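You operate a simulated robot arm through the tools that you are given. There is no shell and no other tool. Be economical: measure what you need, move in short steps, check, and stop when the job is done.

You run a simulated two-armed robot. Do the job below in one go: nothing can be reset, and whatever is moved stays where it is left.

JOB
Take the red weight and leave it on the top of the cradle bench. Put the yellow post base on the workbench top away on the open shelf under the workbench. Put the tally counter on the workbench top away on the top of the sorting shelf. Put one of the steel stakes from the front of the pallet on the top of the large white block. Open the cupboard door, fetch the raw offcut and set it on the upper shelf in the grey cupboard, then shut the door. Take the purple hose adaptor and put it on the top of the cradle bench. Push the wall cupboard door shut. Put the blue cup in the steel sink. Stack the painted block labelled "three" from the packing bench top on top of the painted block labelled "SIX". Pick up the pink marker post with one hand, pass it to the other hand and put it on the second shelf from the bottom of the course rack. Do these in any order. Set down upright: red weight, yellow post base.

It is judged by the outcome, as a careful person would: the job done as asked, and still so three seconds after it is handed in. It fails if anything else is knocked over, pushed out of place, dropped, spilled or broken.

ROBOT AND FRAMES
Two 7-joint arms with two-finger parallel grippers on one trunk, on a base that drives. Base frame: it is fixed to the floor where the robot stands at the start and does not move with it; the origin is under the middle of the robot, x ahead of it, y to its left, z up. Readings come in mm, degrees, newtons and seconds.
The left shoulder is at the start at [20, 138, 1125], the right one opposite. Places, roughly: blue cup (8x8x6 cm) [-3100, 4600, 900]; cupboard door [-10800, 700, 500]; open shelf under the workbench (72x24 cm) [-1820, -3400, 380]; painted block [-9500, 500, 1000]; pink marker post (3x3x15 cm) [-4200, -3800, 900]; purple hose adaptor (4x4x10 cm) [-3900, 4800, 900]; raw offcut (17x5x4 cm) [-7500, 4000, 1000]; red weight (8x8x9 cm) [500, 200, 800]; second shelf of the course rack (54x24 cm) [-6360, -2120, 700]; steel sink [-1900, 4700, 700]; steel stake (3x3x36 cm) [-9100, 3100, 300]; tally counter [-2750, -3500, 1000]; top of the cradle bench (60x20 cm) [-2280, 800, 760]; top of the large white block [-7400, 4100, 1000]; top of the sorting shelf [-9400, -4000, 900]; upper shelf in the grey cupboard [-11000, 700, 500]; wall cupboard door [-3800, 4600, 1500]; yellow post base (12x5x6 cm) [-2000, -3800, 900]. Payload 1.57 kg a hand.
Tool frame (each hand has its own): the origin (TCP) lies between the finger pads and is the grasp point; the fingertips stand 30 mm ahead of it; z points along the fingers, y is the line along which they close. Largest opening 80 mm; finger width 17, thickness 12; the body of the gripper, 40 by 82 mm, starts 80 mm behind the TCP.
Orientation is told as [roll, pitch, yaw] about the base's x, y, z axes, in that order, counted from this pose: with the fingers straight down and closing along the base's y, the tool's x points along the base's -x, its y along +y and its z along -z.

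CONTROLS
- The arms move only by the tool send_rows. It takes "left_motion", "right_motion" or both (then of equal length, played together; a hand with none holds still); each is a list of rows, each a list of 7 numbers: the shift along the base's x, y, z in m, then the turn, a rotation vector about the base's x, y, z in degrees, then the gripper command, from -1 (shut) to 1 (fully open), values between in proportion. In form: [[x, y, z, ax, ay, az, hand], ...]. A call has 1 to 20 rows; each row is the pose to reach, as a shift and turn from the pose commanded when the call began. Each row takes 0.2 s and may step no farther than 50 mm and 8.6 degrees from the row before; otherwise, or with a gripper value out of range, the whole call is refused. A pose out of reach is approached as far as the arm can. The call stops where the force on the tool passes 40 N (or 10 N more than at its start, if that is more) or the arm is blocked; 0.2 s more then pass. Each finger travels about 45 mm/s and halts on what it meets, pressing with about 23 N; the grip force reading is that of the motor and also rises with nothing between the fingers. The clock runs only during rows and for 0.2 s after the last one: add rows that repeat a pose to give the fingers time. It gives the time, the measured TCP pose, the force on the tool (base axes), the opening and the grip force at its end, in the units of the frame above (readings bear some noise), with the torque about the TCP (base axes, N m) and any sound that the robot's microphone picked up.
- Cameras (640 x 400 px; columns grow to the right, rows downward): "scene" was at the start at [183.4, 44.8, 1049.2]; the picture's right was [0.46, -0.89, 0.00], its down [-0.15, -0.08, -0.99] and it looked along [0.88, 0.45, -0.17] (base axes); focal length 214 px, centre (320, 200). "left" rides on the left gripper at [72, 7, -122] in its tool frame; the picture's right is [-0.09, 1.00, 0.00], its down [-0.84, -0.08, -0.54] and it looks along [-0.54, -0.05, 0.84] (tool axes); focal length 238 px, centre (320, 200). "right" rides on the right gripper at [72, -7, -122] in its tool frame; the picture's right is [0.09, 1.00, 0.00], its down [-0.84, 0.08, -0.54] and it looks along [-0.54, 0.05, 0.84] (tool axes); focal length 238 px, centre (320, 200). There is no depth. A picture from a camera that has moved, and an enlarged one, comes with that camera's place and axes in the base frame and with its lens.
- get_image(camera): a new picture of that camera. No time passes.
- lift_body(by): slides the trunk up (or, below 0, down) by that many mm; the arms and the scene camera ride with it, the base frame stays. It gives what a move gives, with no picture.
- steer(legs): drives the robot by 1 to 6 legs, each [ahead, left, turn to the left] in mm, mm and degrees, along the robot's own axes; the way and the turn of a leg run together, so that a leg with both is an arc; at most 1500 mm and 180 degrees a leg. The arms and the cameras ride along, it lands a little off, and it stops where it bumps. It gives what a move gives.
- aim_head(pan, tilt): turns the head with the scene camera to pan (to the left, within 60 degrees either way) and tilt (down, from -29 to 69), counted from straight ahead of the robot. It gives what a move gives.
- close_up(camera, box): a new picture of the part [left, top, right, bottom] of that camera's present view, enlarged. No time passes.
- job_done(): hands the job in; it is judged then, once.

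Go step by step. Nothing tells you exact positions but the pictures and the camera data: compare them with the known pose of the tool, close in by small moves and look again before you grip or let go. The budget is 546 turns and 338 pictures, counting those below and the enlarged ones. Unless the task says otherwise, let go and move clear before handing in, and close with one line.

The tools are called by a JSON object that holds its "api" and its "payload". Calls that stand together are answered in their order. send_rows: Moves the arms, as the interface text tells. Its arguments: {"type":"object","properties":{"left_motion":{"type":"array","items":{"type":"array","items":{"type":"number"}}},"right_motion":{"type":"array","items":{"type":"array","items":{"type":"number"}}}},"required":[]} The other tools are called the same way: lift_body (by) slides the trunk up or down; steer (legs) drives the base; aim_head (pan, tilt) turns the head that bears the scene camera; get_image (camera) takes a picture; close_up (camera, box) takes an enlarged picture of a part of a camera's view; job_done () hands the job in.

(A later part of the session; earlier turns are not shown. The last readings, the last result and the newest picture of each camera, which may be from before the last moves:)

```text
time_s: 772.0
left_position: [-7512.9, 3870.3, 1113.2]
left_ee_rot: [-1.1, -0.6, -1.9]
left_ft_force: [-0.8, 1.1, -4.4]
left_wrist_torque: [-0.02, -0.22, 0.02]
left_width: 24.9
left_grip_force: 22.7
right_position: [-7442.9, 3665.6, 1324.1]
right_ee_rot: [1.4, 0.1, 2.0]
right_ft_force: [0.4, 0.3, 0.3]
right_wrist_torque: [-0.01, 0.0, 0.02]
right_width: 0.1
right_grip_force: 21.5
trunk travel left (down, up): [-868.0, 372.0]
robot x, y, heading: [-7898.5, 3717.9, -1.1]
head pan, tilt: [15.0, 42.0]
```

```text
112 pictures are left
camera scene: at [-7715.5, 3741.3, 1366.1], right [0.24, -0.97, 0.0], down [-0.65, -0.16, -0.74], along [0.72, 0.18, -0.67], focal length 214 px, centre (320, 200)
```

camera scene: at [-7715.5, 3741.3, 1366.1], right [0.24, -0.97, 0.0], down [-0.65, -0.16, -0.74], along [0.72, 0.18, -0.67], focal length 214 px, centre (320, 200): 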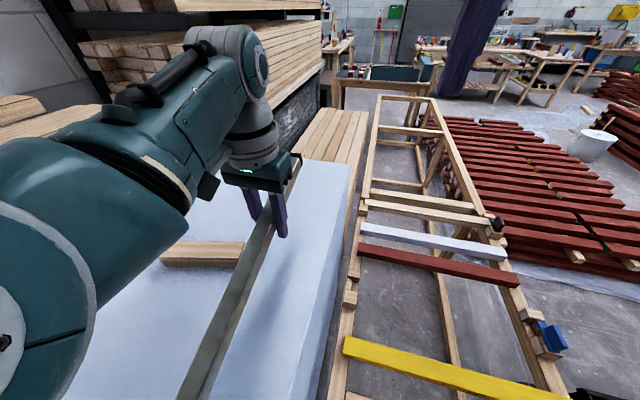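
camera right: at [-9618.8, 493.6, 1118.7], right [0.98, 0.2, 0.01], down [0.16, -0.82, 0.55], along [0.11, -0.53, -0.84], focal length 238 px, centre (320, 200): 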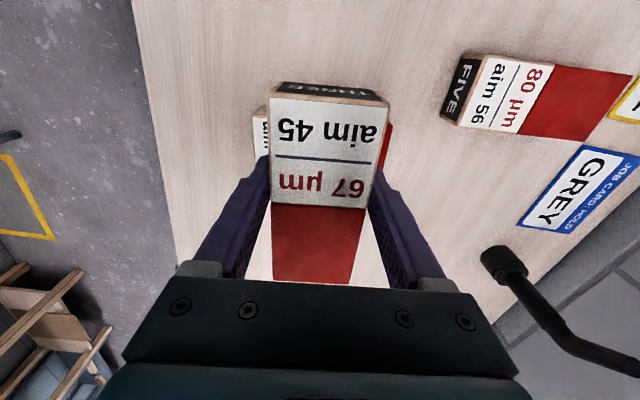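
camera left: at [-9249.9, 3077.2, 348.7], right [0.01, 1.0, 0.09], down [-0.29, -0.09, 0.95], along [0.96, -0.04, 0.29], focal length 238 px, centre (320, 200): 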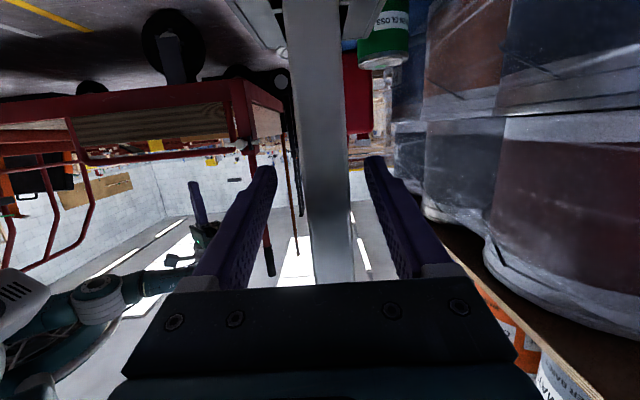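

The stake hangs level over the south part of the block. I move 40 mm in and lower.

{"api": "steer", "payload": {"legs": [[42, 0, 1]]}}

{"api": "lift_body", "payload": {"by": -135}}

{"api": "get_image", "payload": {"camera": "scene"}}

{"api": "get_image", "payload": {"camera": "left"}}

```text
time_s: 772.9
left_position: [-7475.4, 3877.4, 1113.7]
left_ee_rot: [-1.4, -0.7, -1.0]
left_ft_force: [-0.1, 0.0, -4.6]
left_wrist_torque: [-0.01, -0.24, 0.02]
left_width: 24.9
left_grip_force: 22.9
right_position: [-7401.1, 3674.6, 1325.1]
right_ee_rot: [1.3, 0.1, 3.0]
right_ft_force: [-0.1, -0.3, -0.8]
right_wrist_torque: [0.02, 0.0, 0.0]
right_width: 0.2
right_grip_force: 21.6
trunk travel left (down, up): [-868.0, 372.0]
robot x, y, heading: [-7855.4, 3722.4, -0.0]
head pan, tilt: [15.0, 42.0]
```

```text
time_s: 774.5
left_position: [-7475.0, 3877.1, 980.4]
left_ee_rot: [-1.3, -0.6, -0.9]
left_ft_force: [-10.1, -2.5, 24.4]
left_wrist_torque: [0.49, 1.07, 0.24]
left_width: 24.9
left_grip_force: 22.3
right_position: [-7402.1, 3675.5, 1190.2]
right_ee_rot: [1.5, 0.1, 2.9]
right_ft_force: [-0.4, -1.2, 0.1]
right_wrist_torque: [-0.02, -0.02, -0.01]
right_width: 0.0
right_grip_force: 21.1
trunk travel left (down, up): [-733.0, 507.0]
robot x, y, heading: [-7858.8, 3723.4, 0.4]
head pan, tilt: [15.0, 42.0]
```

```text
111 pictures are left
camera scene: at [-7675.1, 3744.7, 1231.6], right [0.26, -0.96, 0.0], down [-0.65, -0.18, -0.74], along [0.72, 0.2, -0.67], focal length 214 px, centre (320, 200)
```

scene: 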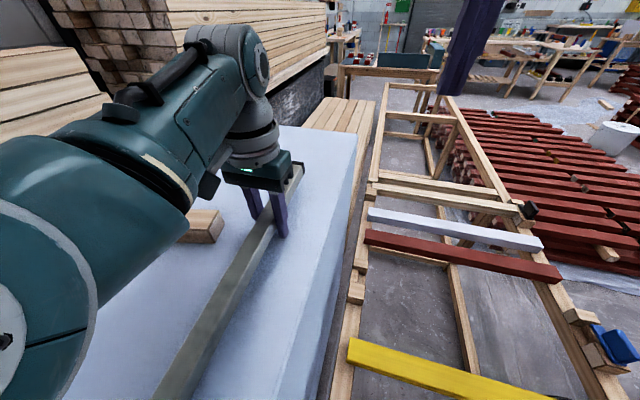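

```text
110 pictures are left
camera left: at [-7548.6, 3888.5, 1102.4], right [0.11, 0.99, -0.02], down [0.83, -0.08, 0.55], along [0.55, -0.08, -0.83], focal length 238 px, centre (320, 200)
```

left: 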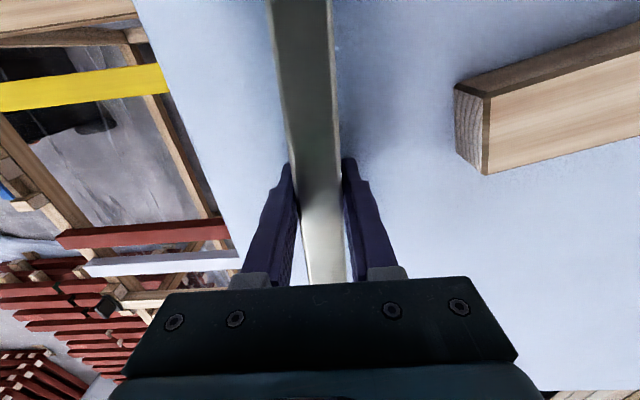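

The fingertips rest on the block with the stake ~15 mm above it. I relieve slightly, tilt the long end down to touch, then release.

{"api": "send_rows", "payload": {"left_motion": [[0, 0, 0.003, 0, 0, 0, -1], [0, 0, 0.003, 0, -2, 0, -1], [0, 0, 0.003, 0, -4, 0, -1]]}}

{"api": "get_image", "payload": {"camera": "left"}}

```text
time_s: 775.3
left_position: [-7476.2, 3877.1, 981.7]
left_ee_rot: [-1.1, -4.7, -0.9]
left_ft_force: [1.4, -0.1, -0.3]
left_wrist_torque: [0.04, 0.63, 0.02]
left_width: 24.9
left_grip_force: 22.7
right_position: [-7401.5, 3673.9, 1190.0]
right_ee_rot: [1.4, 0.1, 3.1]
right_ft_force: [1.0, 0.3, -0.3]
right_wrist_torque: [0.0, 0.02, -0.04]
right_width: 0.0
right_grip_force: 21.0
trunk travel left (down, up): [-733.0, 507.0]
robot x, y, heading: [-7852.3, 3717.6, 0.2]
head pan, tilt: [15.0, 42.0]
```

```text
109 pictures are left
camera left: at [-7557.4, 3888.4, 1098.7], right [0.11, 0.99, -0.01], down [0.79, -0.08, 0.61], along [0.6, -0.08, -0.79], focal length 238 px, centre (320, 200)
```

left: 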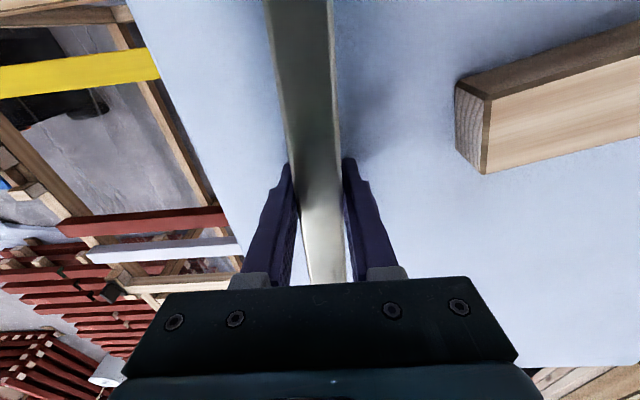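

{"api": "send_rows", "payload": {"left_motion": [[0, 0, 0, 0, 0, 0, -0.3], [0, 0, 0, 0, 0, 0, 0.2], [0, 0, 0, 0, 0, 0, 0.6], [0, 0, 0, 0, 0, 0, 0.6], [0, 0, 0.03, 0, 4, 0, 0.6], [0, 0, 0.07, 0, 4, 0, 0.6], [0, 0, 0.11, 0, 4, 0, 0.6]]}}

{"api": "get_image", "payload": {"camera": "left"}}

{"api": "get_image", "payload": {"camera": "scene"}}

```text
time_s: 776.9
left_position: [-7461.9, 3901.2, 1074.6]
left_ee_rot: [0.5, -0.2, 0.8]
left_ft_force: [-0.6, -0.6, 0.9]
left_wrist_torque: [0.03, 0.01, 0.01]
left_width: 64.0
left_grip_force: 0.0
left hand out of reach, approached as far as the arm can: row 7
right_position: [-7401.4, 3674.4, 1189.0]
right_ee_rot: [1.4, 0.2, 2.9]
right_ft_force: [0.7, -0.4, -0.3]
right_wrist_torque: [-0.01, -0.01, 0.0]
right_width: 0.0
right_grip_force: 21.1
trunk travel left (down, up): [-733.0, 507.0]
robot x, y, heading: [-7854.6, 3718.9, 0.2]
head pan, tilt: [15.0, 42.0]
```

```text
108 pictures are left
camera left: at [-7534.8, 3906.5, 1198.3], right [0.08, 1.0, 0.01], down [0.83, -0.07, 0.55], along [0.55, -0.04, -0.84], focal length 238 px, centre (320, 200)
```

left: 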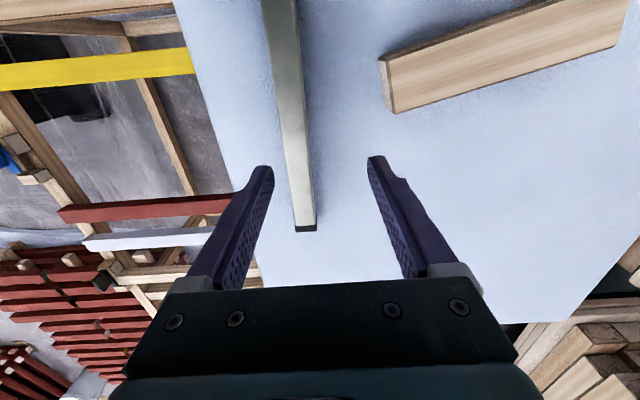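

```text
107 pictures are left
camera scene: at [-7666.4, 3741.7, 1252.4], right [0.21, -0.98, 0.0], down [-0.46, -0.1, -0.88], along [0.86, 0.19, -0.47], focal length 214 px, centre (320, 200)
```

scene: 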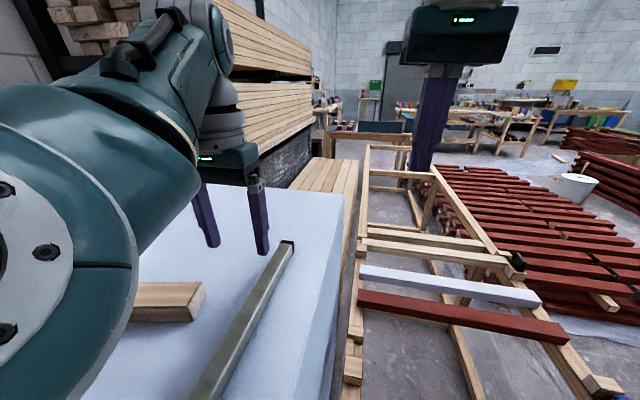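

The stake rests on the block. For the offcut (axis ≈ 99°, south end at [-7502, 3963]) I turn toward it with the right hand.

{"api": "lift_body", "payload": {"by": 100}}

{"api": "steer", "payload": {"legs": [[57, -79, 0], [0, 0, 60]]}}

{"api": "aim_head", "payload": {"pan": -10, "tilt": 40}}

{"api": "get_image", "payload": {"camera": "scene"}}

```text
time_s: 778.3
left_position: [-7462.2, 3900.6, 1176.0]
left_ee_rot: [0.4, -0.5, 0.6]
left_ft_force: [-0.5, -1.0, -0.9]
left_wrist_torque: [-0.03, 0.02, 0.03]
left_width: 64.3
left_grip_force: 0.1
right_position: [-7403.0, 3674.5, 1290.0]
right_ee_rot: [1.4, 0.2, 3.0]
right_ft_force: [0.7, -0.2, -1.0]
right_wrist_torque: [0.0, -0.01, -0.01]
right_width: 0.1
right_grip_force: 21.2
trunk travel left (down, up): [-833.0, 407.0]
robot x, y, heading: [-7858.0, 3719.4, 0.4]
head pan, tilt: [15.0, 42.0]
```

```text
time_s: 782.0
left_position: [-7745.0, 4070.5, 1176.3]
left_ee_rot: [0.4, -0.4, 59.0]
left_ft_force: [0.2, -0.5, -0.1]
left_wrist_torque: [-0.01, 0.01, -0.02]
left_width: 63.9
left_grip_force: 0.2
right_position: [-7522.5, 4004.7, 1288.8]
right_ee_rot: [1.4, 0.1, 61.5]
right_ft_force: [-0.3, -0.3, 0.4]
right_wrist_torque: [0.01, 0.0, 0.02]
right_width: 0.0
right_grip_force: 21.4
trunk travel left (down, up): [-833.0, 407.0]
robot x, y, heading: [-7797.7, 3637.1, 58.9]
head pan, tilt: [15.0, 42.0]
```

```text
time_s: 782.9
left_position: [-7743.0, 4071.8, 1175.9]
left_ee_rot: [0.2, -0.4, 58.9]
left_ft_force: [-0.7, -0.2, 0.3]
left_wrist_torque: [-0.01, 0.0, 0.02]
left_width: 64.0
left_grip_force: 0.0
right_position: [-7522.1, 4004.3, 1288.2]
right_ee_rot: [1.4, 0.1, 61.5]
right_ft_force: [-0.2, -0.8, -0.7]
right_wrist_torque: [-0.01, 0.02, 0.0]
right_width: 0.0
right_grip_force: 20.9
trunk travel left (down, up): [-833.0, 407.0]
robot x, y, heading: [-7799.8, 3640.8, 58.6]
head pan, tilt: [-10.0, 40.0]
```

```text
106 pictures are left
camera scene: at [-7689.6, 3792.0, 1334.0], right [0.75, -0.66, 0.0], down [-0.42, -0.48, -0.77], along [0.51, 0.57, -0.64], focal length 214 px, centre (320, 200)
```

scene: 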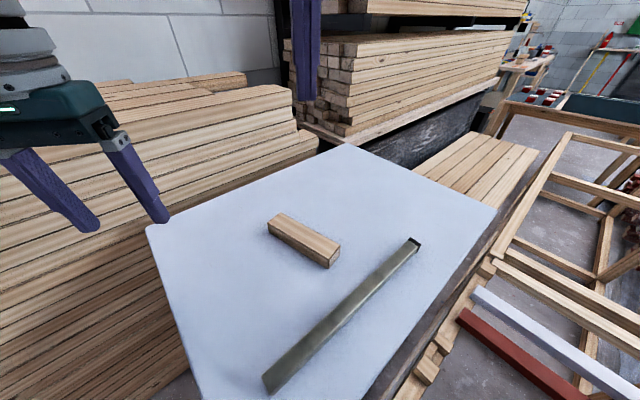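

Good view of both. I orient the right hand along the offcut's axis (yaw 100°, pitched −40°).

{"api": "send_rows", "payload": {"right_motion": [[0.002, -0.007, -0.013, 5.03, -0.81, 4.61, 0], [0.004, -0.015, -0.027, 10.05, -1.63, 9.2, 0.75], [0.005, -0.022, -0.04, 15.1, -2.4, 13.8, 0.75], [0.007, -0.029, -0.054, 20.1, -3.25, 18.45, 0.75], [0.009, -0.036, -0.067, 25.1, -4.1, 23.1, 0.75], [0.011, -0.044, -0.081, 30.2, -4.9, 27.7, 0.75], [0.012, -0.051, -0.095, 35.2, -5.7, 32.3, 0.75], [0.014, -0.058, -0.108, 40.2, -6.5, 36.9, 0.75]]}}

{"api": "get_image", "payload": {"camera": "right"}}

{"api": "get_image", "payload": {"camera": "scene"}}

```text
time_s: 784.7
left_position: [-7745.4, 4070.6, 1176.4]
left_ee_rot: [0.3, -0.4, 59.0]
left_ft_force: [-0.2, 0.0, -0.4]
left_wrist_torque: [0.0, 0.0, -0.01]
left_width: 64.0
left_grip_force: 0.1
right_position: [-7508.7, 3947.0, 1183.8]
right_ee_rot: [1.5, -40.0, 100.1]
right_ft_force: [-0.1, 1.6, -0.4]
right_wrist_torque: [0.0, 0.0, 0.04]
right_width: 69.9
right_grip_force: 0.1
trunk travel left (down, up): [-833.0, 407.0]
robot x, y, heading: [-7796.3, 3639.6, 58.7]
head pan, tilt: [-10.0, 40.0]
```

```text
105 pictures are left
camera right: at [-7475.5, 3816.3, 1229.3], right [-0.96, -0.26, -0.04], down [-0.11, 0.28, 0.95], along [-0.24, 0.93, -0.3], focal length 238 px, centre (320, 200)
```

right: 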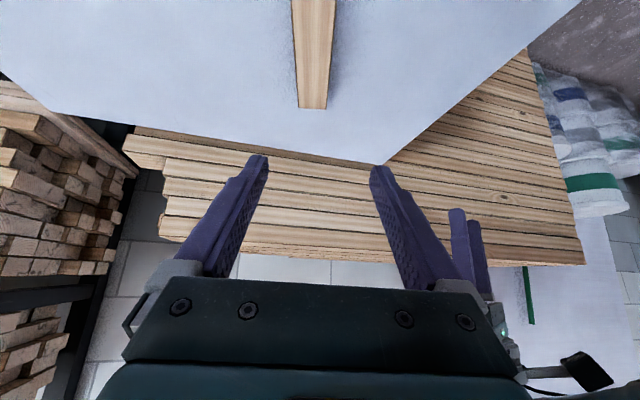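

```text
104 pictures are left
camera scene: at [-7689.6, 3792.0, 1334.1], right [0.75, -0.66, 0.0], down [-0.43, -0.48, -0.77], along [0.51, 0.57, -0.64], focal length 214 px, centre (320, 200)
```

scene: 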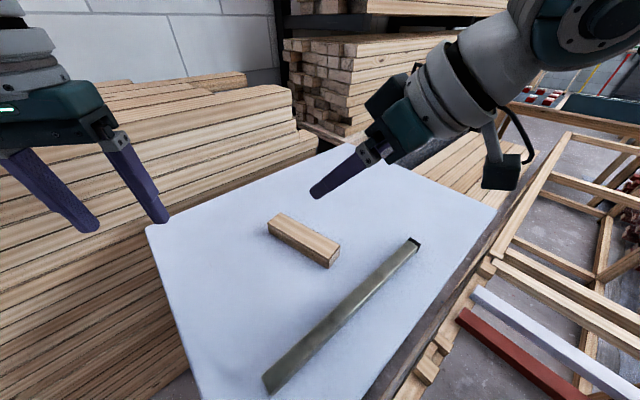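

{"api": "lift_body", "payload": {"by": -120}}

{"api": "send_rows", "payload": {"right_motion": [[-0.003, 0.02, -0.02, 0, 0, 0, 0.75], [-0.006, 0.04, -0.04, 0, 0, 0, 0.75], [-0.01, 0.062, -0.06, 0, 0, 0, 0.75]]}}

{"api": "get_image", "payload": {"camera": "right"}}

{"api": "get_image", "payload": {"camera": "scene"}}

```text
time_s: 786.2
left_position: [-7744.4, 4071.4, 1055.1]
left_ee_rot: [0.5, -0.3, 59.0]
left_ft_force: [-0.1, -0.2, 0.2]
left_wrist_torque: [0.01, 0.0, -0.02]
left_width: 64.0
left_grip_force: 0.0
right_position: [-7508.0, 3946.6, 1063.7]
right_ee_rot: [1.5, -39.9, 99.9]
right_ft_force: [0.5, 0.1, 0.1]
right_wrist_torque: [-0.01, -0.02, 0.0]
right_width: 70.1
right_grip_force: 0.0
trunk travel left (down, up): [-713.0, 527.0]
robot x, y, heading: [-7796.9, 3639.7, 58.5]
head pan, tilt: [-10.0, 40.0]
```

```text
time_s: 787.0
left_position: [-7744.5, 4071.7, 1056.9]
left_ee_rot: [0.4, -0.4, 59.0]
left_ft_force: [1.3, 0.6, 0.1]
left_wrist_torque: [0.01, 0.03, -0.01]
left_width: 64.0
left_grip_force: 0.1
right_position: [-7518.3, 4009.4, 1001.0]
right_ee_rot: [1.5, -39.8, 99.9]
right_ft_force: [-0.6, -1.1, 0.5]
right_wrist_torque: [0.02, 0.01, -0.01]
right_width: 70.1
right_grip_force: 0.0
trunk travel left (down, up): [-713.0, 527.0]
robot x, y, heading: [-7796.3, 3642.6, 58.6]
head pan, tilt: [-10.0, 40.0]
```

```text
103 pictures are left
camera right: at [-7486.5, 3878.8, 1047.9], right [-0.97, -0.26, -0.04], down [-0.11, 0.28, 0.95], along [-0.24, 0.93, -0.3], focal length 238 px, centre (320, 200)
```

right: 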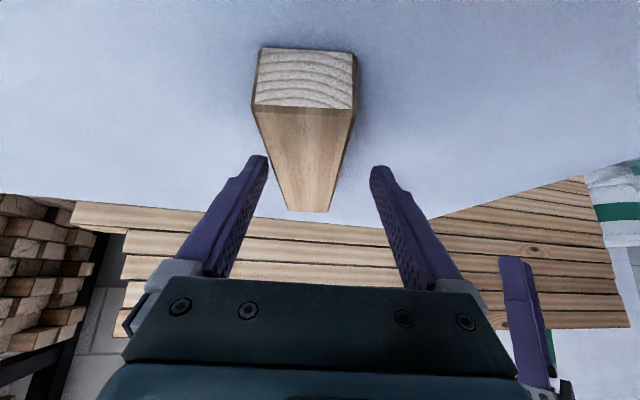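

```text
102 pictures are left
camera scene: at [-7689.6, 3792.0, 1214.1], right [0.75, -0.66, 0.0], down [-0.43, -0.48, -0.77], along [0.51, 0.57, -0.64], focal length 214 px, centre (320, 200)
```

scene: 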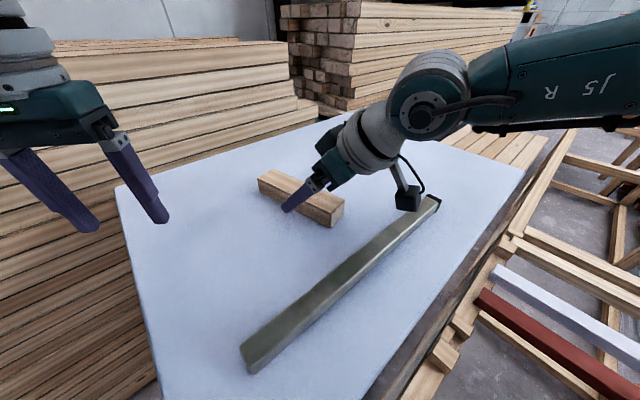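

{"api": "send_rows", "payload": {"right_motion": [[0.003, 0, -0.01, 0, 0, 0, 0.75], [0.005, 0, -0.018, 0, 0, 0, 0.75], [0.005, 0, -0.022, 0, 0, 0, 0.75]]}}

{"api": "send_rows", "payload": {"right_motion": [[0, 0, 0.001, 0, 0, 0, 0.2], [0, 0, 0.001, 0, 0, 0, -0.5], [0, 0, 0.001, 0, 0, 0, -1], [0, 0, 0.001, 0, 0, 0, -1], [0, 0, 0.001, 0, 0, 0, -1], [0, 0, 0.02, 0, 0, 0, -1], [0, 0, 0.05, 0, 0, 0, -1], [0, 0, 0.08, 0, 0, 0, -1]]}}

{"api": "get_image", "payload": {"camera": "right"}}

{"api": "get_image", "payload": {"camera": "scene"}}

```text
time_s: 787.8
left_position: [-7742.9, 4072.0, 1055.3]
left_ee_rot: [0.3, -0.5, 59.0]
left_ft_force: [-0.4, -0.7, -0.3]
left_wrist_torque: [-0.01, -0.05, -0.04]
left_width: 63.9
left_grip_force: 0.1
right_position: [-7514.5, 4009.4, 981.0]
right_ee_rot: [1.7, -39.9, 99.9]
right_ft_force: [0.7, 1.3, 0.5]
right_wrist_torque: [0.02, -0.01, -0.01]
right_width: 70.1
right_grip_force: 0.1
trunk travel left (down, up): [-713.0, 527.0]
robot x, y, heading: [-7801.4, 3638.6, 58.5]
head pan, tilt: [-10.0, 40.0]
```

```text
time_s: 789.6
left_position: [-7745.2, 4071.6, 1056.4]
left_ee_rot: [0.3, -0.4, 59.0]
left_ft_force: [-0.7, 0.2, 0.5]
left_wrist_torque: [-0.02, 0.01, 0.0]
left_width: 64.4
left_grip_force: 0.2
right_position: [-7511.9, 4007.6, 1060.3]
right_ee_rot: [1.6, -39.8, 100.0]
right_ft_force: [0.5, 0.3, -1.0]
right_wrist_torque: [-0.05, 0.01, 0.01]
right_width: 44.6
right_grip_force: 22.8
trunk travel left (down, up): [-713.0, 527.0]
robot x, y, heading: [-7801.9, 3639.1, 58.7]
head pan, tilt: [-10.0, 40.0]
```

```text
101 pictures are left
camera right: at [-7479.3, 3876.7, 1107.9], right [-0.97, -0.26, -0.04], down [-0.11, 0.28, 0.95], along [-0.24, 0.92, -0.3], focal length 238 px, centre (320, 200)
```

right: 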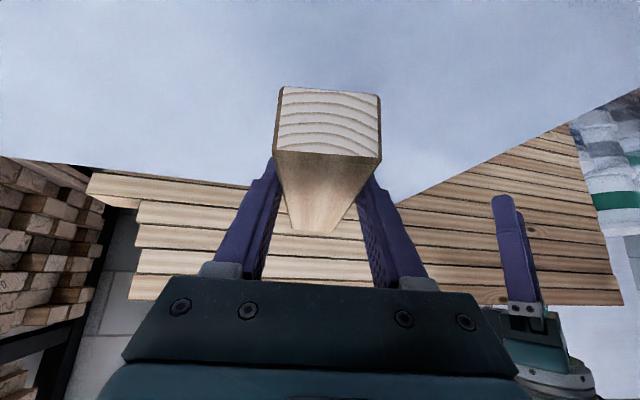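

```text
100 pictures are left
camera scene: at [-7689.6, 3791.9, 1214.0], right [0.75, -0.66, 0.0], down [-0.43, -0.48, -0.77], along [0.51, 0.57, -0.64], focal length 214 px, centre (320, 200)
```

scene: 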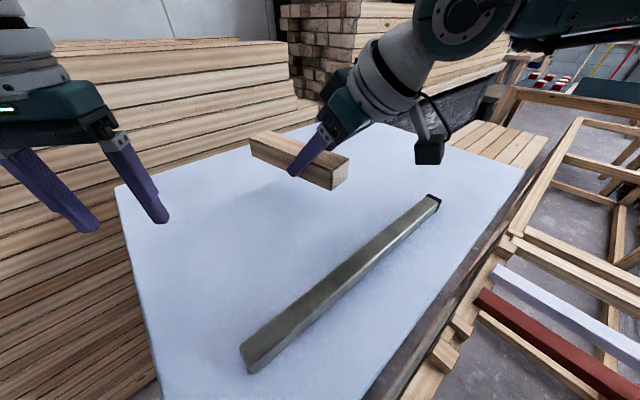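

The offcut is in the right hand, level. I raise and go back the way I came, backing west between lumber and pallet.

{"api": "lift_body", "payload": {"by": 200}}

{"api": "steer", "payload": {"legs": [[-60, 90, 0], [0, 0, -58.7], [-380, 220, 0], [-800, 0, 0]]}}

{"api": "aim_head", "payload": {"pan": 50, "tilt": 35}}

{"api": "get_image", "payload": {"camera": "scene"}}

```text
time_s: 791.8
left_position: [-7743.5, 4070.3, 1255.0]
left_ee_rot: [0.5, -0.4, 59.0]
left_ft_force: [1.1, 0.2, 0.1]
left_wrist_torque: [-0.01, -0.02, 0.03]
left_width: 64.0
left_grip_force: 0.1
right_position: [-7511.9, 4007.8, 1261.7]
right_ee_rot: [1.5, -39.9, 99.9]
right_ft_force: [-0.1, 0.4, -1.6]
right_wrist_torque: [0.0, 0.0, 0.01]
right_width: 44.6
right_grip_force: 22.8
trunk travel left (down, up): [-913.0, 327.0]
robot x, y, heading: [-7799.0, 3644.4, 58.6]
head pan, tilt: [-10.0, 40.0]
```

```text
time_s: 801.6
left_position: [-8669.1, 4038.1, 1256.3]
left_ee_rot: [0.4, -0.4, 0.0]
left_ft_force: [-0.1, 0.0, -0.4]
left_wrist_torque: [0.0, 0.03, 0.01]
left_width: 63.9
left_grip_force: 0.0
right_position: [-8603.3, 3807.6, 1261.3]
right_ee_rot: [1.6, -39.9, 41.0]
right_ft_force: [0.5, 0.3, -0.6]
right_wrist_torque: [-0.01, 0.06, -0.01]
right_width: 44.8
right_grip_force: 23.4
trunk travel left (down, up): [-913.0, 327.0]
robot x, y, heading: [-9067.4, 3867.3, -0.5]
head pan, tilt: [-10.0, 40.0]
```

```text
time_s: 803.0
left_position: [-8668.3, 4041.2, 1256.0]
left_ee_rot: [0.6, -0.5, 0.2]
left_ft_force: [-0.6, -1.0, 0.0]
left_wrist_torque: [0.01, 0.02, 0.01]
left_width: 64.1
left_grip_force: 0.1
right_position: [-8604.1, 3807.6, 1261.9]
right_ee_rot: [1.5, -40.0, 40.9]
right_ft_force: [-0.3, 0.2, -2.2]
right_wrist_torque: [-0.03, 0.02, 0.02]
right_width: 44.8
right_grip_force: 22.8
trunk travel left (down, up): [-913.0, 327.0]
robot x, y, heading: [-9062.8, 3860.3, -0.4]
head pan, tilt: [50.0, 35.0]
```

```text
99 pictures are left
camera scene: at [-8884.3, 3900.0, 1419.8], right [0.4, -0.92, 0.0], down [-0.54, -0.23, -0.81], along [0.74, 0.32, -0.59], focal length 214 px, centre (320, 200)
```

scene: 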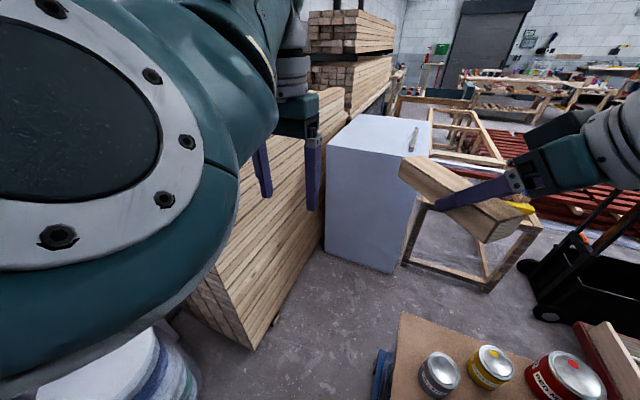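

{"api": "send_rows", "payload": {"left_motion": [[0.04, 0, 0, 0, 0, 0, 0.6], [0.08, 0, -0.01, 0, 0, 0, 0.6], [0.11, 0, -0.02, 0, 0, 0, 0.6]]}}

{"api": "steer", "payload": {"legs": [[-335, -160, 0], [0, 0, 90.5], [-500, 0, 0]]}}

{"api": "aim_head", "payload": {"pan": 0, "tilt": 45}}

{"api": "get_image", "payload": {"camera": "scene"}}

```text
time_s: 803.8
left_position: [-8587.4, 4039.6, 1243.2]
left_ee_rot: [0.3, -0.7, 0.0]
left_ft_force: [0.7, -1.3, -0.8]
left_wrist_torque: [0.01, -0.03, 0.01]
left_width: 63.8
left_grip_force: 0.1
left hand out of reach, approached as far as the arm can: row 3
right_position: [-8603.5, 3808.3, 1261.7]
right_ee_rot: [1.6, -39.9, 40.9]
right_ft_force: [0.4, -0.4, -1.8]
right_wrist_torque: [-0.02, 0.03, -0.01]
right_width: 44.7
right_grip_force: 22.9
trunk travel left (down, up): [-913.0, 327.0]
robot x, y, heading: [-9065.2, 3863.7, -0.7]
head pan, tilt: [50.0, 35.0]
```

```text
time_s: 812.6
left_position: [-9581.5, 3675.2, 1243.8]
left_ee_rot: [0.3, -0.5, 92.7]
left_ft_force: [0.4, 0.7, -0.6]
left_wrist_torque: [0.01, 0.03, 0.0]
left_width: 64.1
left_grip_force: 0.1
right_position: [-9349.8, 3669.5, 1261.7]
right_ee_rot: [1.5, -40.0, 133.7]
right_ft_force: [0.2, 0.1, -2.5]
right_wrist_torque: [-0.04, -0.04, -0.03]
right_width: 44.8
right_grip_force: 22.8
trunk travel left (down, up): [-913.0, 327.0]
robot x, y, heading: [-9380.4, 3201.3, 92.4]
head pan, tilt: [50.0, 35.0]
```

```text
time_s: 813.8
left_position: [-9582.2, 3675.5, 1244.8]
left_ee_rot: [0.3, -0.5, 92.7]
left_ft_force: [-0.3, -0.2, -0.5]
left_wrist_torque: [0.01, 0.01, -0.01]
left_width: 63.9
left_grip_force: 0.0
right_position: [-9350.0, 3670.5, 1260.7]
right_ee_rot: [1.6, -39.8, 133.7]
right_ft_force: [0.5, -0.2, -1.2]
right_wrist_torque: [-0.03, -0.07, 0.02]
right_width: 44.4
right_grip_force: 22.6
trunk travel left (down, up): [-913.0, 327.0]
robot x, y, heading: [-9386.3, 3205.8, 92.4]
head pan, tilt: [0.0, 45.0]
```

```text
98 pictures are left
camera scene: at [-9390.8, 3389.9, 1406.8], right [1.0, 0.04, 0.0], down [0.03, -0.71, -0.71], along [-0.03, 0.71, -0.71], focal length 214 px, centre (320, 200)
```

scene: 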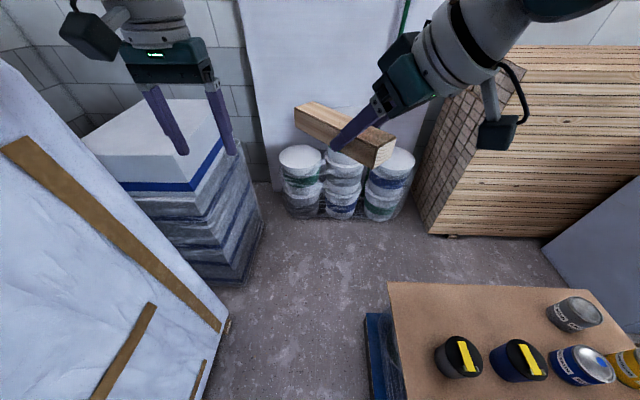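

{"api": "steer", "payload": {"legs": [[0, 0, -2.4], [-550, 0, 0], [-550, 0, 0]]}}

```text
time_s: 820.1
left_position: [-9564.5, 2584.7, 1242.7]
left_ee_rot: [0.3, -0.5, 89.2]
left_ft_force: [-0.5, 0.5, 0.9]
left_wrist_torque: [0.0, -0.01, 0.0]
left_width: 64.0
left_grip_force: 0.0
right_position: [-9333.3, 2566.0, 1261.3]
right_ee_rot: [1.6, -39.9, 130.3]
right_ft_force: [0.5, 0.8, -0.5]
right_wrist_torque: [-0.02, -0.05, -0.01]
right_width: 44.6
right_grip_force: 22.9
trunk travel left (down, up): [-913.0, 327.0]
robot x, y, heading: [-9396.9, 2105.4, 88.9]
head pan, tilt: [0.0, 45.0]
```

{"api": "steer", "payload": {"legs": [[-850, 0, 0], [0, 0, 91], [600, 0, 0], [150, 400, 0]]}}

{"api": "aim_head", "payload": {"pan": 10, "tilt": 35}}

{"api": "get_image", "payload": {"camera": "scene"}}

```text
time_s: 833.6
left_position: [-10649.2, 711.1, 1243.8]
left_ee_rot: [0.3, -0.4, 178.6]
left_ft_force: [0.9, 0.4, 0.2]
left_wrist_torque: [0.01, 0.0, -0.02]
left_width: 64.1
left_grip_force: 0.1
right_position: [-10629.9, 942.7, 1260.8]
right_ee_rot: [1.5, -40.0, -140.2]
right_ft_force: [0.8, -0.2, -0.8]
right_wrist_torque: [0.02, -0.06, 0.0]
right_width: 44.5
right_grip_force: 23.1
trunk travel left (down, up): [-913.0, 327.0]
robot x, y, heading: [-10167.3, 877.0, 178.4]
head pan, tilt: [0.0, 45.0]
```

```text
time_s: 834.4
left_position: [-10649.6, 710.1, 1243.3]
left_ee_rot: [0.3, -0.5, 178.7]
left_ft_force: [0.4, 0.0, -0.1]
left_wrist_torque: [0.02, -0.05, 0.01]
left_width: 63.9
left_grip_force: 0.1
right_position: [-10630.0, 940.5, 1260.8]
right_ee_rot: [1.5, -39.9, -140.3]
right_ft_force: [-0.4, 0.1, -1.6]
right_wrist_torque: [0.03, -0.09, 0.0]
right_width: 44.3
right_grip_force: 22.3
trunk travel left (down, up): [-913.0, 327.0]
robot x, y, heading: [-10166.1, 875.0, 178.7]
head pan, tilt: [10.0, 35.0]
```

```text
97 pictures are left
camera scene: at [-10354.7, 867.5, 1421.5], right [-0.15, 0.99, 0.0], down [0.57, 0.08, -0.82], along [-0.81, -0.12, -0.57], focal length 214 px, centre (320, 200)
```

scene: 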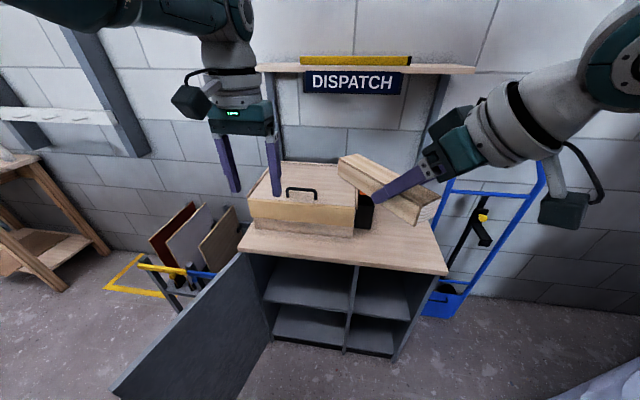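

The door still stands open. I turn the right hand outward (so I can stand north of the opening, clear of the door) and draw the left hand back.

{"api": "send_rows", "payload": {"right_motion": [[0, 0.004, 0, 0, 0, -8, -1], [0, 0.008, 0, 0, 0, -16, -1], [0, 0.012, 0, 0, 0, -24, -1], [0, 0.016, 0, 0, 0, -32, -1], [0, 0.02, 0, 0, 0, -40, -1], [0, 0.024, 0, 0, 0, -48, -1], [0, 0.028, 0, 0, 0, -56, -1], [0, 0.032, 0, 0, 0, -64, -1], [0, 0.036, 0, 0, 0, -72, -1], [0, 0.04, 0, 0, 0, -80, -1]], "left_motion": [[0.015, 0, 0, 0, 0, 0, 0.6], [0.03, 0, 0, 0, 0, 0, 0.6], [0.045, 0, 0, 0, 0, 0, 0.6], [0.06, 0, 0, 0, 0, 0, 0.6], [0.075, 0, 0, 0, 0, 0, 0.6], [0.09, 0, 0, 0, 0, 0, 0.6], [0.1, 0, 0, 0, 0, 0, 0.6], [0.11, 0, 0, 0, 0, 0, 0.6], [0.11, 0, 0, 0, 0, 0, 0.6], [0.11, 0, 0, 0, 0, 0, 0.6]]}}

{"api": "get_image", "payload": {"camera": "scene"}}

```text
time_s: 836.6
left_position: [-10548.1, 698.2, 1242.5]
left_ee_rot: [1.4, -0.9, 179.7]
left_ft_force: [-0.2, 0.7, -0.3]
left_wrist_torque: [0.01, -0.02, 0.03]
left_width: 64.0
left_grip_force: 0.0
left hand out of reach, approached as far as the arm can: row 8, 9, 10
right_position: [-10628.6, 982.2, 1259.5]
right_ee_rot: [1.5, -39.9, 139.6]
right_ft_force: [0.4, -0.7, -0.6]
right_wrist_torque: [0.0, -0.02, 0.03]
right_width: 44.5
right_grip_force: 22.9
trunk travel left (down, up): [-913.0, 327.0]
robot x, y, heading: [-10167.2, 875.7, 178.4]
head pan, tilt: [10.0, 35.0]
```

```text
96 pictures are left
camera scene: at [-10354.7, 867.5, 1421.6], right [-0.15, 0.99, 0.0], down [0.57, 0.08, -0.82], along [-0.81, -0.12, -0.57], focal length 214 px, centre (320, 200)
```

scene: 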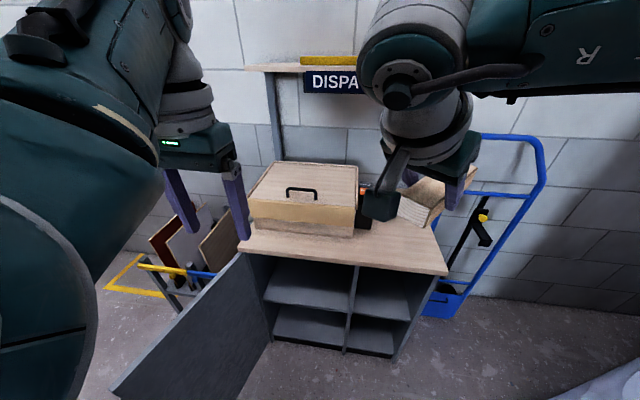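

{"api": "steer", "payload": {"legs": [[104, -187, 0], [0, 0, 41]]}}

{"api": "lift_body", "payload": {"by": -400}}

{"api": "aim_head", "payload": {"pan": -20, "tilt": 25}}

{"api": "get_image", "payload": {"camera": "scene"}}

```text
time_s: 840.1
left_position: [-10434.6, 677.0, 1238.5]
left_ee_rot: [1.6, -0.5, -139.1]
left_ft_force: [0.5, 0.5, -0.5]
left_wrist_torque: [0.04, 0.02, -0.04]
left_width: 63.9
left_grip_force: 0.1
right_position: [-10683.1, 838.3, 1261.7]
right_ee_rot: [1.5, -39.9, -179.2]
right_ft_force: [-0.9, 0.8, -0.8]
right_wrist_torque: [0.02, -0.04, 0.01]
right_width: 44.8
right_grip_force: 23.0
trunk travel left (down, up): [-913.0, 327.0]
robot x, y, heading: [-10268.3, 1062.5, -140.2]
head pan, tilt: [10.0, 35.0]
```

```text
time_s: 844.0
left_position: [-10431.4, 674.4, 838.1]
left_ee_rot: [2.1, -0.6, -138.9]
left_ft_force: [0.1, -0.2, 1.2]
left_wrist_torque: [-0.01, -0.03, 0.0]
left_width: 64.0
left_grip_force: 0.1
right_position: [-10683.6, 837.8, 860.8]
right_ee_rot: [1.5, -40.0, -179.3]
right_ft_force: [0.5, 0.4, -1.3]
right_wrist_torque: [0.0, -0.04, 0.01]
right_width: 44.5
right_grip_force: 22.8
trunk travel left (down, up): [-513.0, 727.0]
robot x, y, heading: [-10266.2, 1058.2, -140.4]
head pan, tilt: [10.0, 35.0]
```

```text
time_s: 844.9
left_position: [-10431.0, 674.8, 839.7]
left_ee_rot: [2.1, -0.6, -138.8]
left_ft_force: [-0.4, 0.1, 0.1]
left_wrist_torque: [-0.02, -0.01, 0.0]
left_width: 64.0
left_grip_force: 0.2
right_position: [-10683.8, 837.3, 860.9]
right_ee_rot: [1.5, -39.8, -179.2]
right_ft_force: [0.3, -0.3, -1.2]
right_wrist_torque: [-0.03, -0.06, 0.02]
right_width: 44.5
right_grip_force: 23.3
trunk travel left (down, up): [-513.0, 727.0]
robot x, y, heading: [-10269.4, 1057.9, -140.5]
head pan, tilt: [-20.0, 25.0]
```

```text
95 pictures are left
camera scene: at [-10429.7, 968.4, 1037.3], right [-0.34, 0.94, 0.0], down [0.4, 0.14, -0.91], along [-0.85, -0.3, -0.42], focal length 214 px, centre (320, 200)
```

scene: 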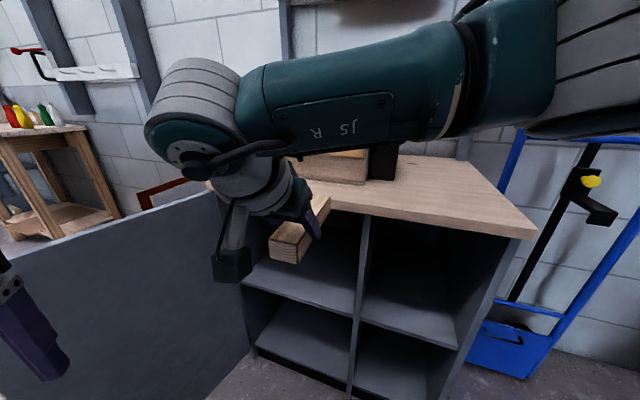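

The right elbow would meet the cupboard in this posture. I back off, bring the hand to the middle pointing straight ahead, and face the cupboard squarely instead.

{"api": "steer", "payload": {"legs": [[-120, 0, 0]]}}

{"api": "send_rows", "payload": {"right_motion": [[0.012, -0.015, 0, 0, 0, 8, -1], [0.024, -0.03, 0, 0, 0, 16, -1], [0.036, -0.044, 0, 0, 0, 24, -1], [0.048, -0.058, 0, 0, 0, 32, -1], [0.06, -0.073, 0, 0, 0, 39, -1]]}}

{"api": "steer", "payload": {"legs": [[0, 0, -40.5]]}}

{"api": "aim_head", "payload": {"pan": 25, "tilt": 20}}

{"api": "get_image", "payload": {"camera": "scene"}}

```text
time_s: 846.1
left_position: [-10339.9, 750.5, 837.7]
left_ee_rot: [2.0, -0.6, -138.8]
left_ft_force: [-0.1, -0.4, -0.3]
left_wrist_torque: [-0.04, 0.01, -0.02]
left_width: 64.0
left_grip_force: 0.1
right_position: [-10591.1, 912.6, 861.6]
right_ee_rot: [1.5, -39.9, -179.1]
right_ft_force: [-0.3, 0.5, -1.4]
right_wrist_torque: [-0.01, -0.01, 0.03]
right_width: 44.5
right_grip_force: 22.9
trunk travel left (down, up): [-513.0, 727.0]
robot x, y, heading: [-10173.4, 1134.8, -140.8]
head pan, tilt: [-20.0, 25.0]
```

```text
time_s: 847.4
left_position: [-10338.8, 748.5, 839.3]
left_ee_rot: [2.4, -0.6, -138.7]
left_ft_force: [0.0, -0.4, 0.2]
left_wrist_torque: [0.02, -0.02, 0.03]
left_width: 63.7
left_grip_force: 0.0
right_position: [-10530.0, 840.3, 858.7]
right_ee_rot: [1.4, -39.9, -140.1]
right_ft_force: [1.1, 0.3, -0.6]
right_wrist_torque: [0.04, -0.03, -0.03]
right_width: 44.8
right_grip_force: 23.4
trunk travel left (down, up): [-513.0, 727.0]
robot x, y, heading: [-10173.0, 1133.7, -140.8]
head pan, tilt: [-20.0, 25.0]
```

```text
time_s: 849.5
left_position: [-10542.9, 932.8, 839.1]
left_ee_rot: [2.3, -0.6, -177.1]
left_ft_force: [-0.5, -0.7, 0.3]
left_wrist_torque: [0.01, 0.01, 0.0]
left_width: 64.0
left_grip_force: 0.0
right_position: [-10637.9, 1123.9, 859.4]
right_ee_rot: [1.4, -39.9, -178.4]
right_ft_force: [-0.3, 1.3, -0.4]
right_wrist_torque: [-0.02, -0.03, 0.03]
right_width: 44.6
right_grip_force: 23.5
trunk travel left (down, up): [-513.0, 727.0]
robot x, y, heading: [-10176.4, 1139.0, -178.8]
head pan, tilt: [-20.0, 25.0]
```

```text
time_s: 850.7
left_position: [-10543.3, 932.9, 837.6]
left_ee_rot: [2.3, -0.7, -176.9]
left_ft_force: [-0.2, -0.9, -0.9]
left_wrist_torque: [0.02, -0.01, 0.04]
left_width: 64.0
left_grip_force: 0.1
right_position: [-10638.8, 1123.9, 857.9]
right_ee_rot: [1.6, -40.0, -178.5]
right_ft_force: [0.0, 0.2, -0.6]
right_wrist_torque: [0.01, -0.04, 0.0]
right_width: 44.5
right_grip_force: 22.6
trunk travel left (down, up): [-513.0, 727.0]
robot x, y, heading: [-10177.5, 1134.7, -179.1]
head pan, tilt: [25.0, 20.0]
```

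```text
94 pictures are left
camera scene: at [-10357.5, 1095.2, 1045.4], right [-0.44, 0.9, 0.0], down [0.31, 0.15, -0.94], along [-0.84, -0.41, -0.34], focal length 214 px, centre (320, 200)
```

scene: 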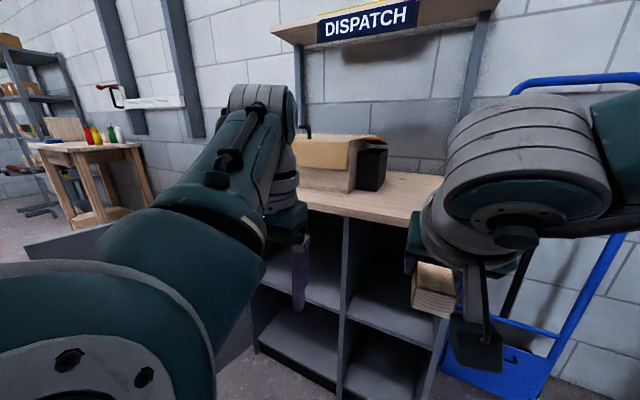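

{"api": "lift_body", "payload": {"by": -285}}

{"api": "steer", "payload": {"legs": [[0, 262, 0], [60, 0, 0]]}}

{"api": "get_image", "payload": {"camera": "right"}}

{"api": "get_image", "payload": {"camera": "scene"}}

```text
time_s: 853.5
left_position: [-10543.8, 933.6, 554.2]
left_ee_rot: [2.3, -0.6, -176.9]
left_ft_force: [0.6, 1.2, 0.2]
left_wrist_torque: [0.01, -0.02, 0.0]
left_width: 64.0
left_grip_force: 0.0
right_position: [-10638.0, 1123.2, 573.9]
right_ee_rot: [1.4, -39.9, -178.5]
right_ft_force: [-0.2, -0.5, -1.0]
right_wrist_torque: [0.01, -0.04, 0.01]
right_width: 44.7
right_grip_force: 23.7
trunk travel left (down, up): [-228.0, 1012.0]
robot x, y, heading: [-10169.5, 1137.2, -179.0]
head pan, tilt: [25.0, 20.0]
```

```text
time_s: 856.0
left_position: [-10597.1, 677.4, 554.8]
left_ee_rot: [2.3, -0.5, -177.1]
left_ft_force: [-0.2, 0.3, 0.9]
left_wrist_torque: [0.01, 0.02, 0.03]
left_width: 64.2
left_grip_force: 0.0
right_position: [-10690.7, 869.7, 574.4]
right_ee_rot: [1.5, -39.9, -178.5]
right_ft_force: [-0.2, 1.3, -1.3]
right_wrist_torque: [0.01, -0.05, 0.03]
right_width: 44.5
right_grip_force: 23.8
trunk travel left (down, up): [-228.0, 1012.0]
robot x, y, heading: [-10225.3, 881.3, -178.7]
head pan, tilt: [25.0, 20.0]
```

```text
93 pictures are left
camera right: at [-10558.0, 881.2, 620.3], right [0.11, -0.99, -0.04], down [-0.29, -0.07, 0.95], along [-0.95, -0.1, -0.3], focal length 238 px, centre (320, 200)
```

right: 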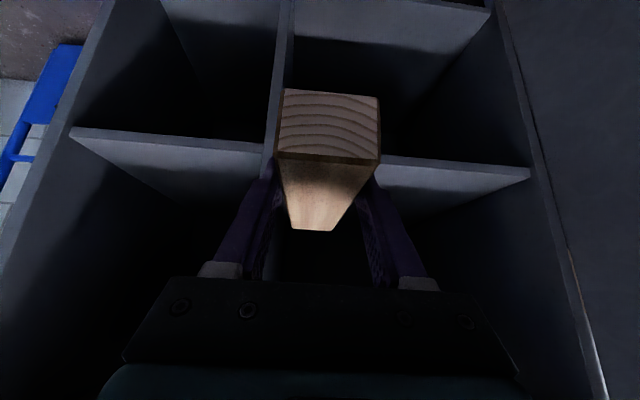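

```text
92 pictures are left
camera scene: at [-10410.8, 838.9, 760.4], right [-0.44, 0.9, 0.0], down [0.31, 0.15, -0.94], along [-0.84, -0.41, -0.34], focal length 214 px, centre (320, 200)
```

scene: 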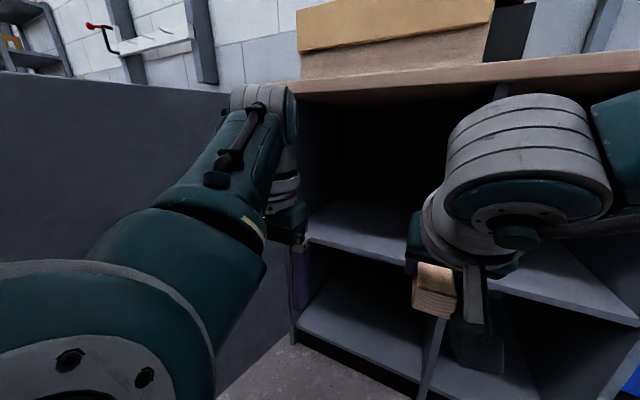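

The divider is at y ≈ 907, so I shift 75 mm left and then drive in.

{"api": "steer", "payload": {"legs": [[0, 75, -1], [100, 0, 0]]}}

{"api": "get_image", "payload": {"camera": "right"}}

```text
time_s: 857.7
left_position: [-10696.5, 608.2, 552.4]
left_ee_rot: [2.3, -0.5, -178.0]
left_ft_force: [-0.1, -0.3, -0.3]
left_wrist_torque: [-0.04, 0.02, 0.01]
left_width: 64.1
left_grip_force: 0.1
right_position: [-10787.6, 802.0, 573.5]
right_ee_rot: [1.5, -39.8, -179.5]
right_ft_force: [0.6, 0.6, -0.7]
right_wrist_torque: [-0.03, -0.03, -0.04]
right_width: 44.5
right_grip_force: 22.9
trunk travel left (down, up): [-228.0, 1012.0]
robot x, y, heading: [-10325.4, 809.1, -180.0]
head pan, tilt: [25.0, 20.0]
```

```text
91 pictures are left
camera right: at [-10654.8, 812.0, 620.1], right [0.1, -0.99, -0.04], down [-0.29, -0.07, 0.95], along [-0.95, -0.08, -0.3], focal length 238 px, centre (320, 200)
```

right: 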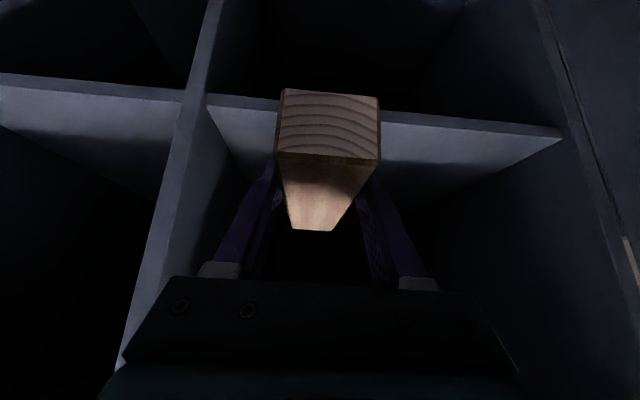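

{"api": "steer", "payload": {"legs": [[80, 0, 0]]}}

{"api": "send_rows", "payload": {"right_motion": [[-0.02, 0, -0.005, 0, 0, 0, -1], [-0.04, 0, -0.01, 0, 0, 0, -1], [-0.06, 0, -0.015, 0, 0, 0, -1]]}}

{"api": "get_image", "payload": {"camera": "right"}}

{"api": "get_image", "payload": {"camera": "scene"}}

```text
time_s: 858.8
left_position: [-10775.1, 608.5, 553.4]
left_ee_rot: [2.4, -0.5, -178.1]
left_ft_force: [-0.8, -0.9, 0.2]
left_wrist_torque: [0.0, -0.01, -0.01]
left_width: 64.2
left_grip_force: 0.1
right_position: [-10866.6, 803.3, 572.7]
right_ee_rot: [1.6, -39.8, -179.7]
right_ft_force: [0.4, 0.3, -1.2]
right_wrist_torque: [0.01, -0.05, 0.02]
right_width: 44.7
right_grip_force: 23.3
trunk travel left (down, up): [-228.0, 1012.0]
robot x, y, heading: [-10401.0, 803.1, 179.9]
head pan, tilt: [25.0, 20.0]
```

```text
time_s: 859.6
left_position: [-10775.6, 608.4, 553.0]
left_ee_rot: [2.4, -0.7, -178.0]
left_ft_force: [-0.4, -0.4, 0.0]
left_wrist_torque: [0.01, -0.01, -0.02]
left_width: 64.0
left_grip_force: 0.1
right_position: [-10925.8, 799.6, 560.1]
right_ee_rot: [1.5, -39.8, -179.7]
right_ft_force: [-0.1, -0.5, -1.5]
right_wrist_torque: [0.0, -0.06, 0.0]
right_width: 44.7
right_grip_force: 23.5
trunk travel left (down, up): [-228.0, 1012.0]
robot x, y, heading: [-10401.7, 805.8, 179.7]
head pan, tilt: [25.0, 20.0]
```

```text
90 pictures are left
camera right: at [-10792.6, 809.7, 606.2], right [0.09, -0.99, -0.04], down [-0.29, -0.06, 0.95], along [-0.95, -0.08, -0.3], focal length 238 px, centre (320, 200)
```

right: 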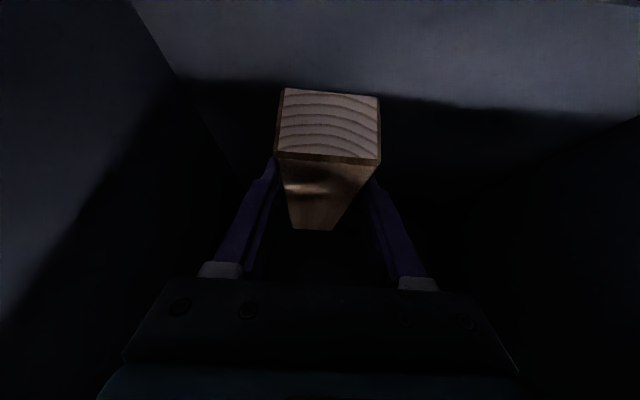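

```text
89 pictures are left
camera scene: at [-10586.7, 767.3, 760.5], right [-0.42, 0.91, 0.0], down [0.31, 0.14, -0.94], along [-0.85, -0.4, -0.34], focal length 214 px, centre (320, 200)
```

scene: 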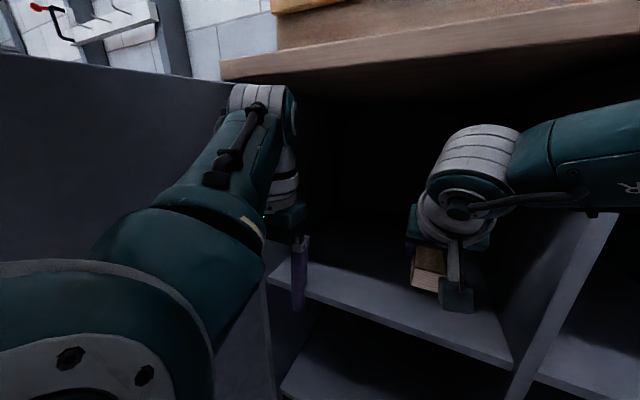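

Inside above the shelf. I lower gently to contact.

{"api": "send_rows", "payload": {"right_motion": [[0, 0, -0.005, 0, 0, 0, -1], [0, 0, -0.01, 0, 0, 0, -1], [0, 0, -0.015, 0, 0, 0, -1], [0, 0, -0.02, 0, 0, 0, -1]]}}

{"api": "get_image", "payload": {"camera": "scene"}}

```text
time_s: 860.6
left_position: [-10775.6, 608.5, 553.8]
left_ee_rot: [2.3, -0.6, -178.1]
left_ft_force: [1.0, 0.0, -0.3]
left_wrist_torque: [0.02, -0.01, -0.01]
left_width: 64.2
left_grip_force: 0.1
right_position: [-10925.7, 800.7, 539.5]
right_ee_rot: [1.5, -39.9, -179.7]
right_ft_force: [0.2, -0.7, -0.8]
right_wrist_torque: [-0.01, -0.04, 0.0]
right_width: 45.1
right_grip_force: 23.2
trunk travel left (down, up): [-228.0, 1012.0]
robot x, y, heading: [-10400.4, 803.1, 180.2]
head pan, tilt: [25.0, 20.0]
```

```text
88 pictures are left
camera scene: at [-10586.6, 767.6, 760.4], right [-0.42, 0.91, 0.0], down [0.31, 0.14, -0.94], along [-0.85, -0.4, -0.34], focal length 214 px, centre (320, 200)
```

scene: 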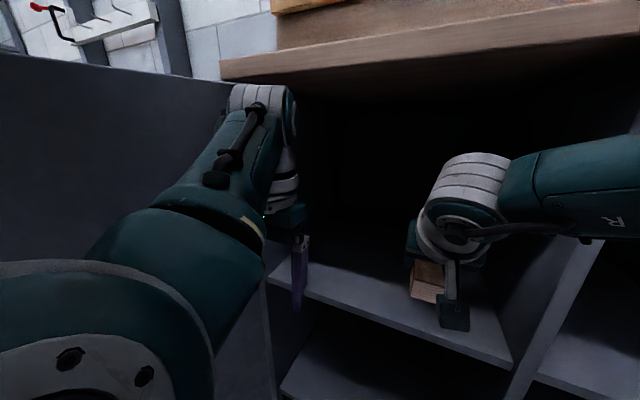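

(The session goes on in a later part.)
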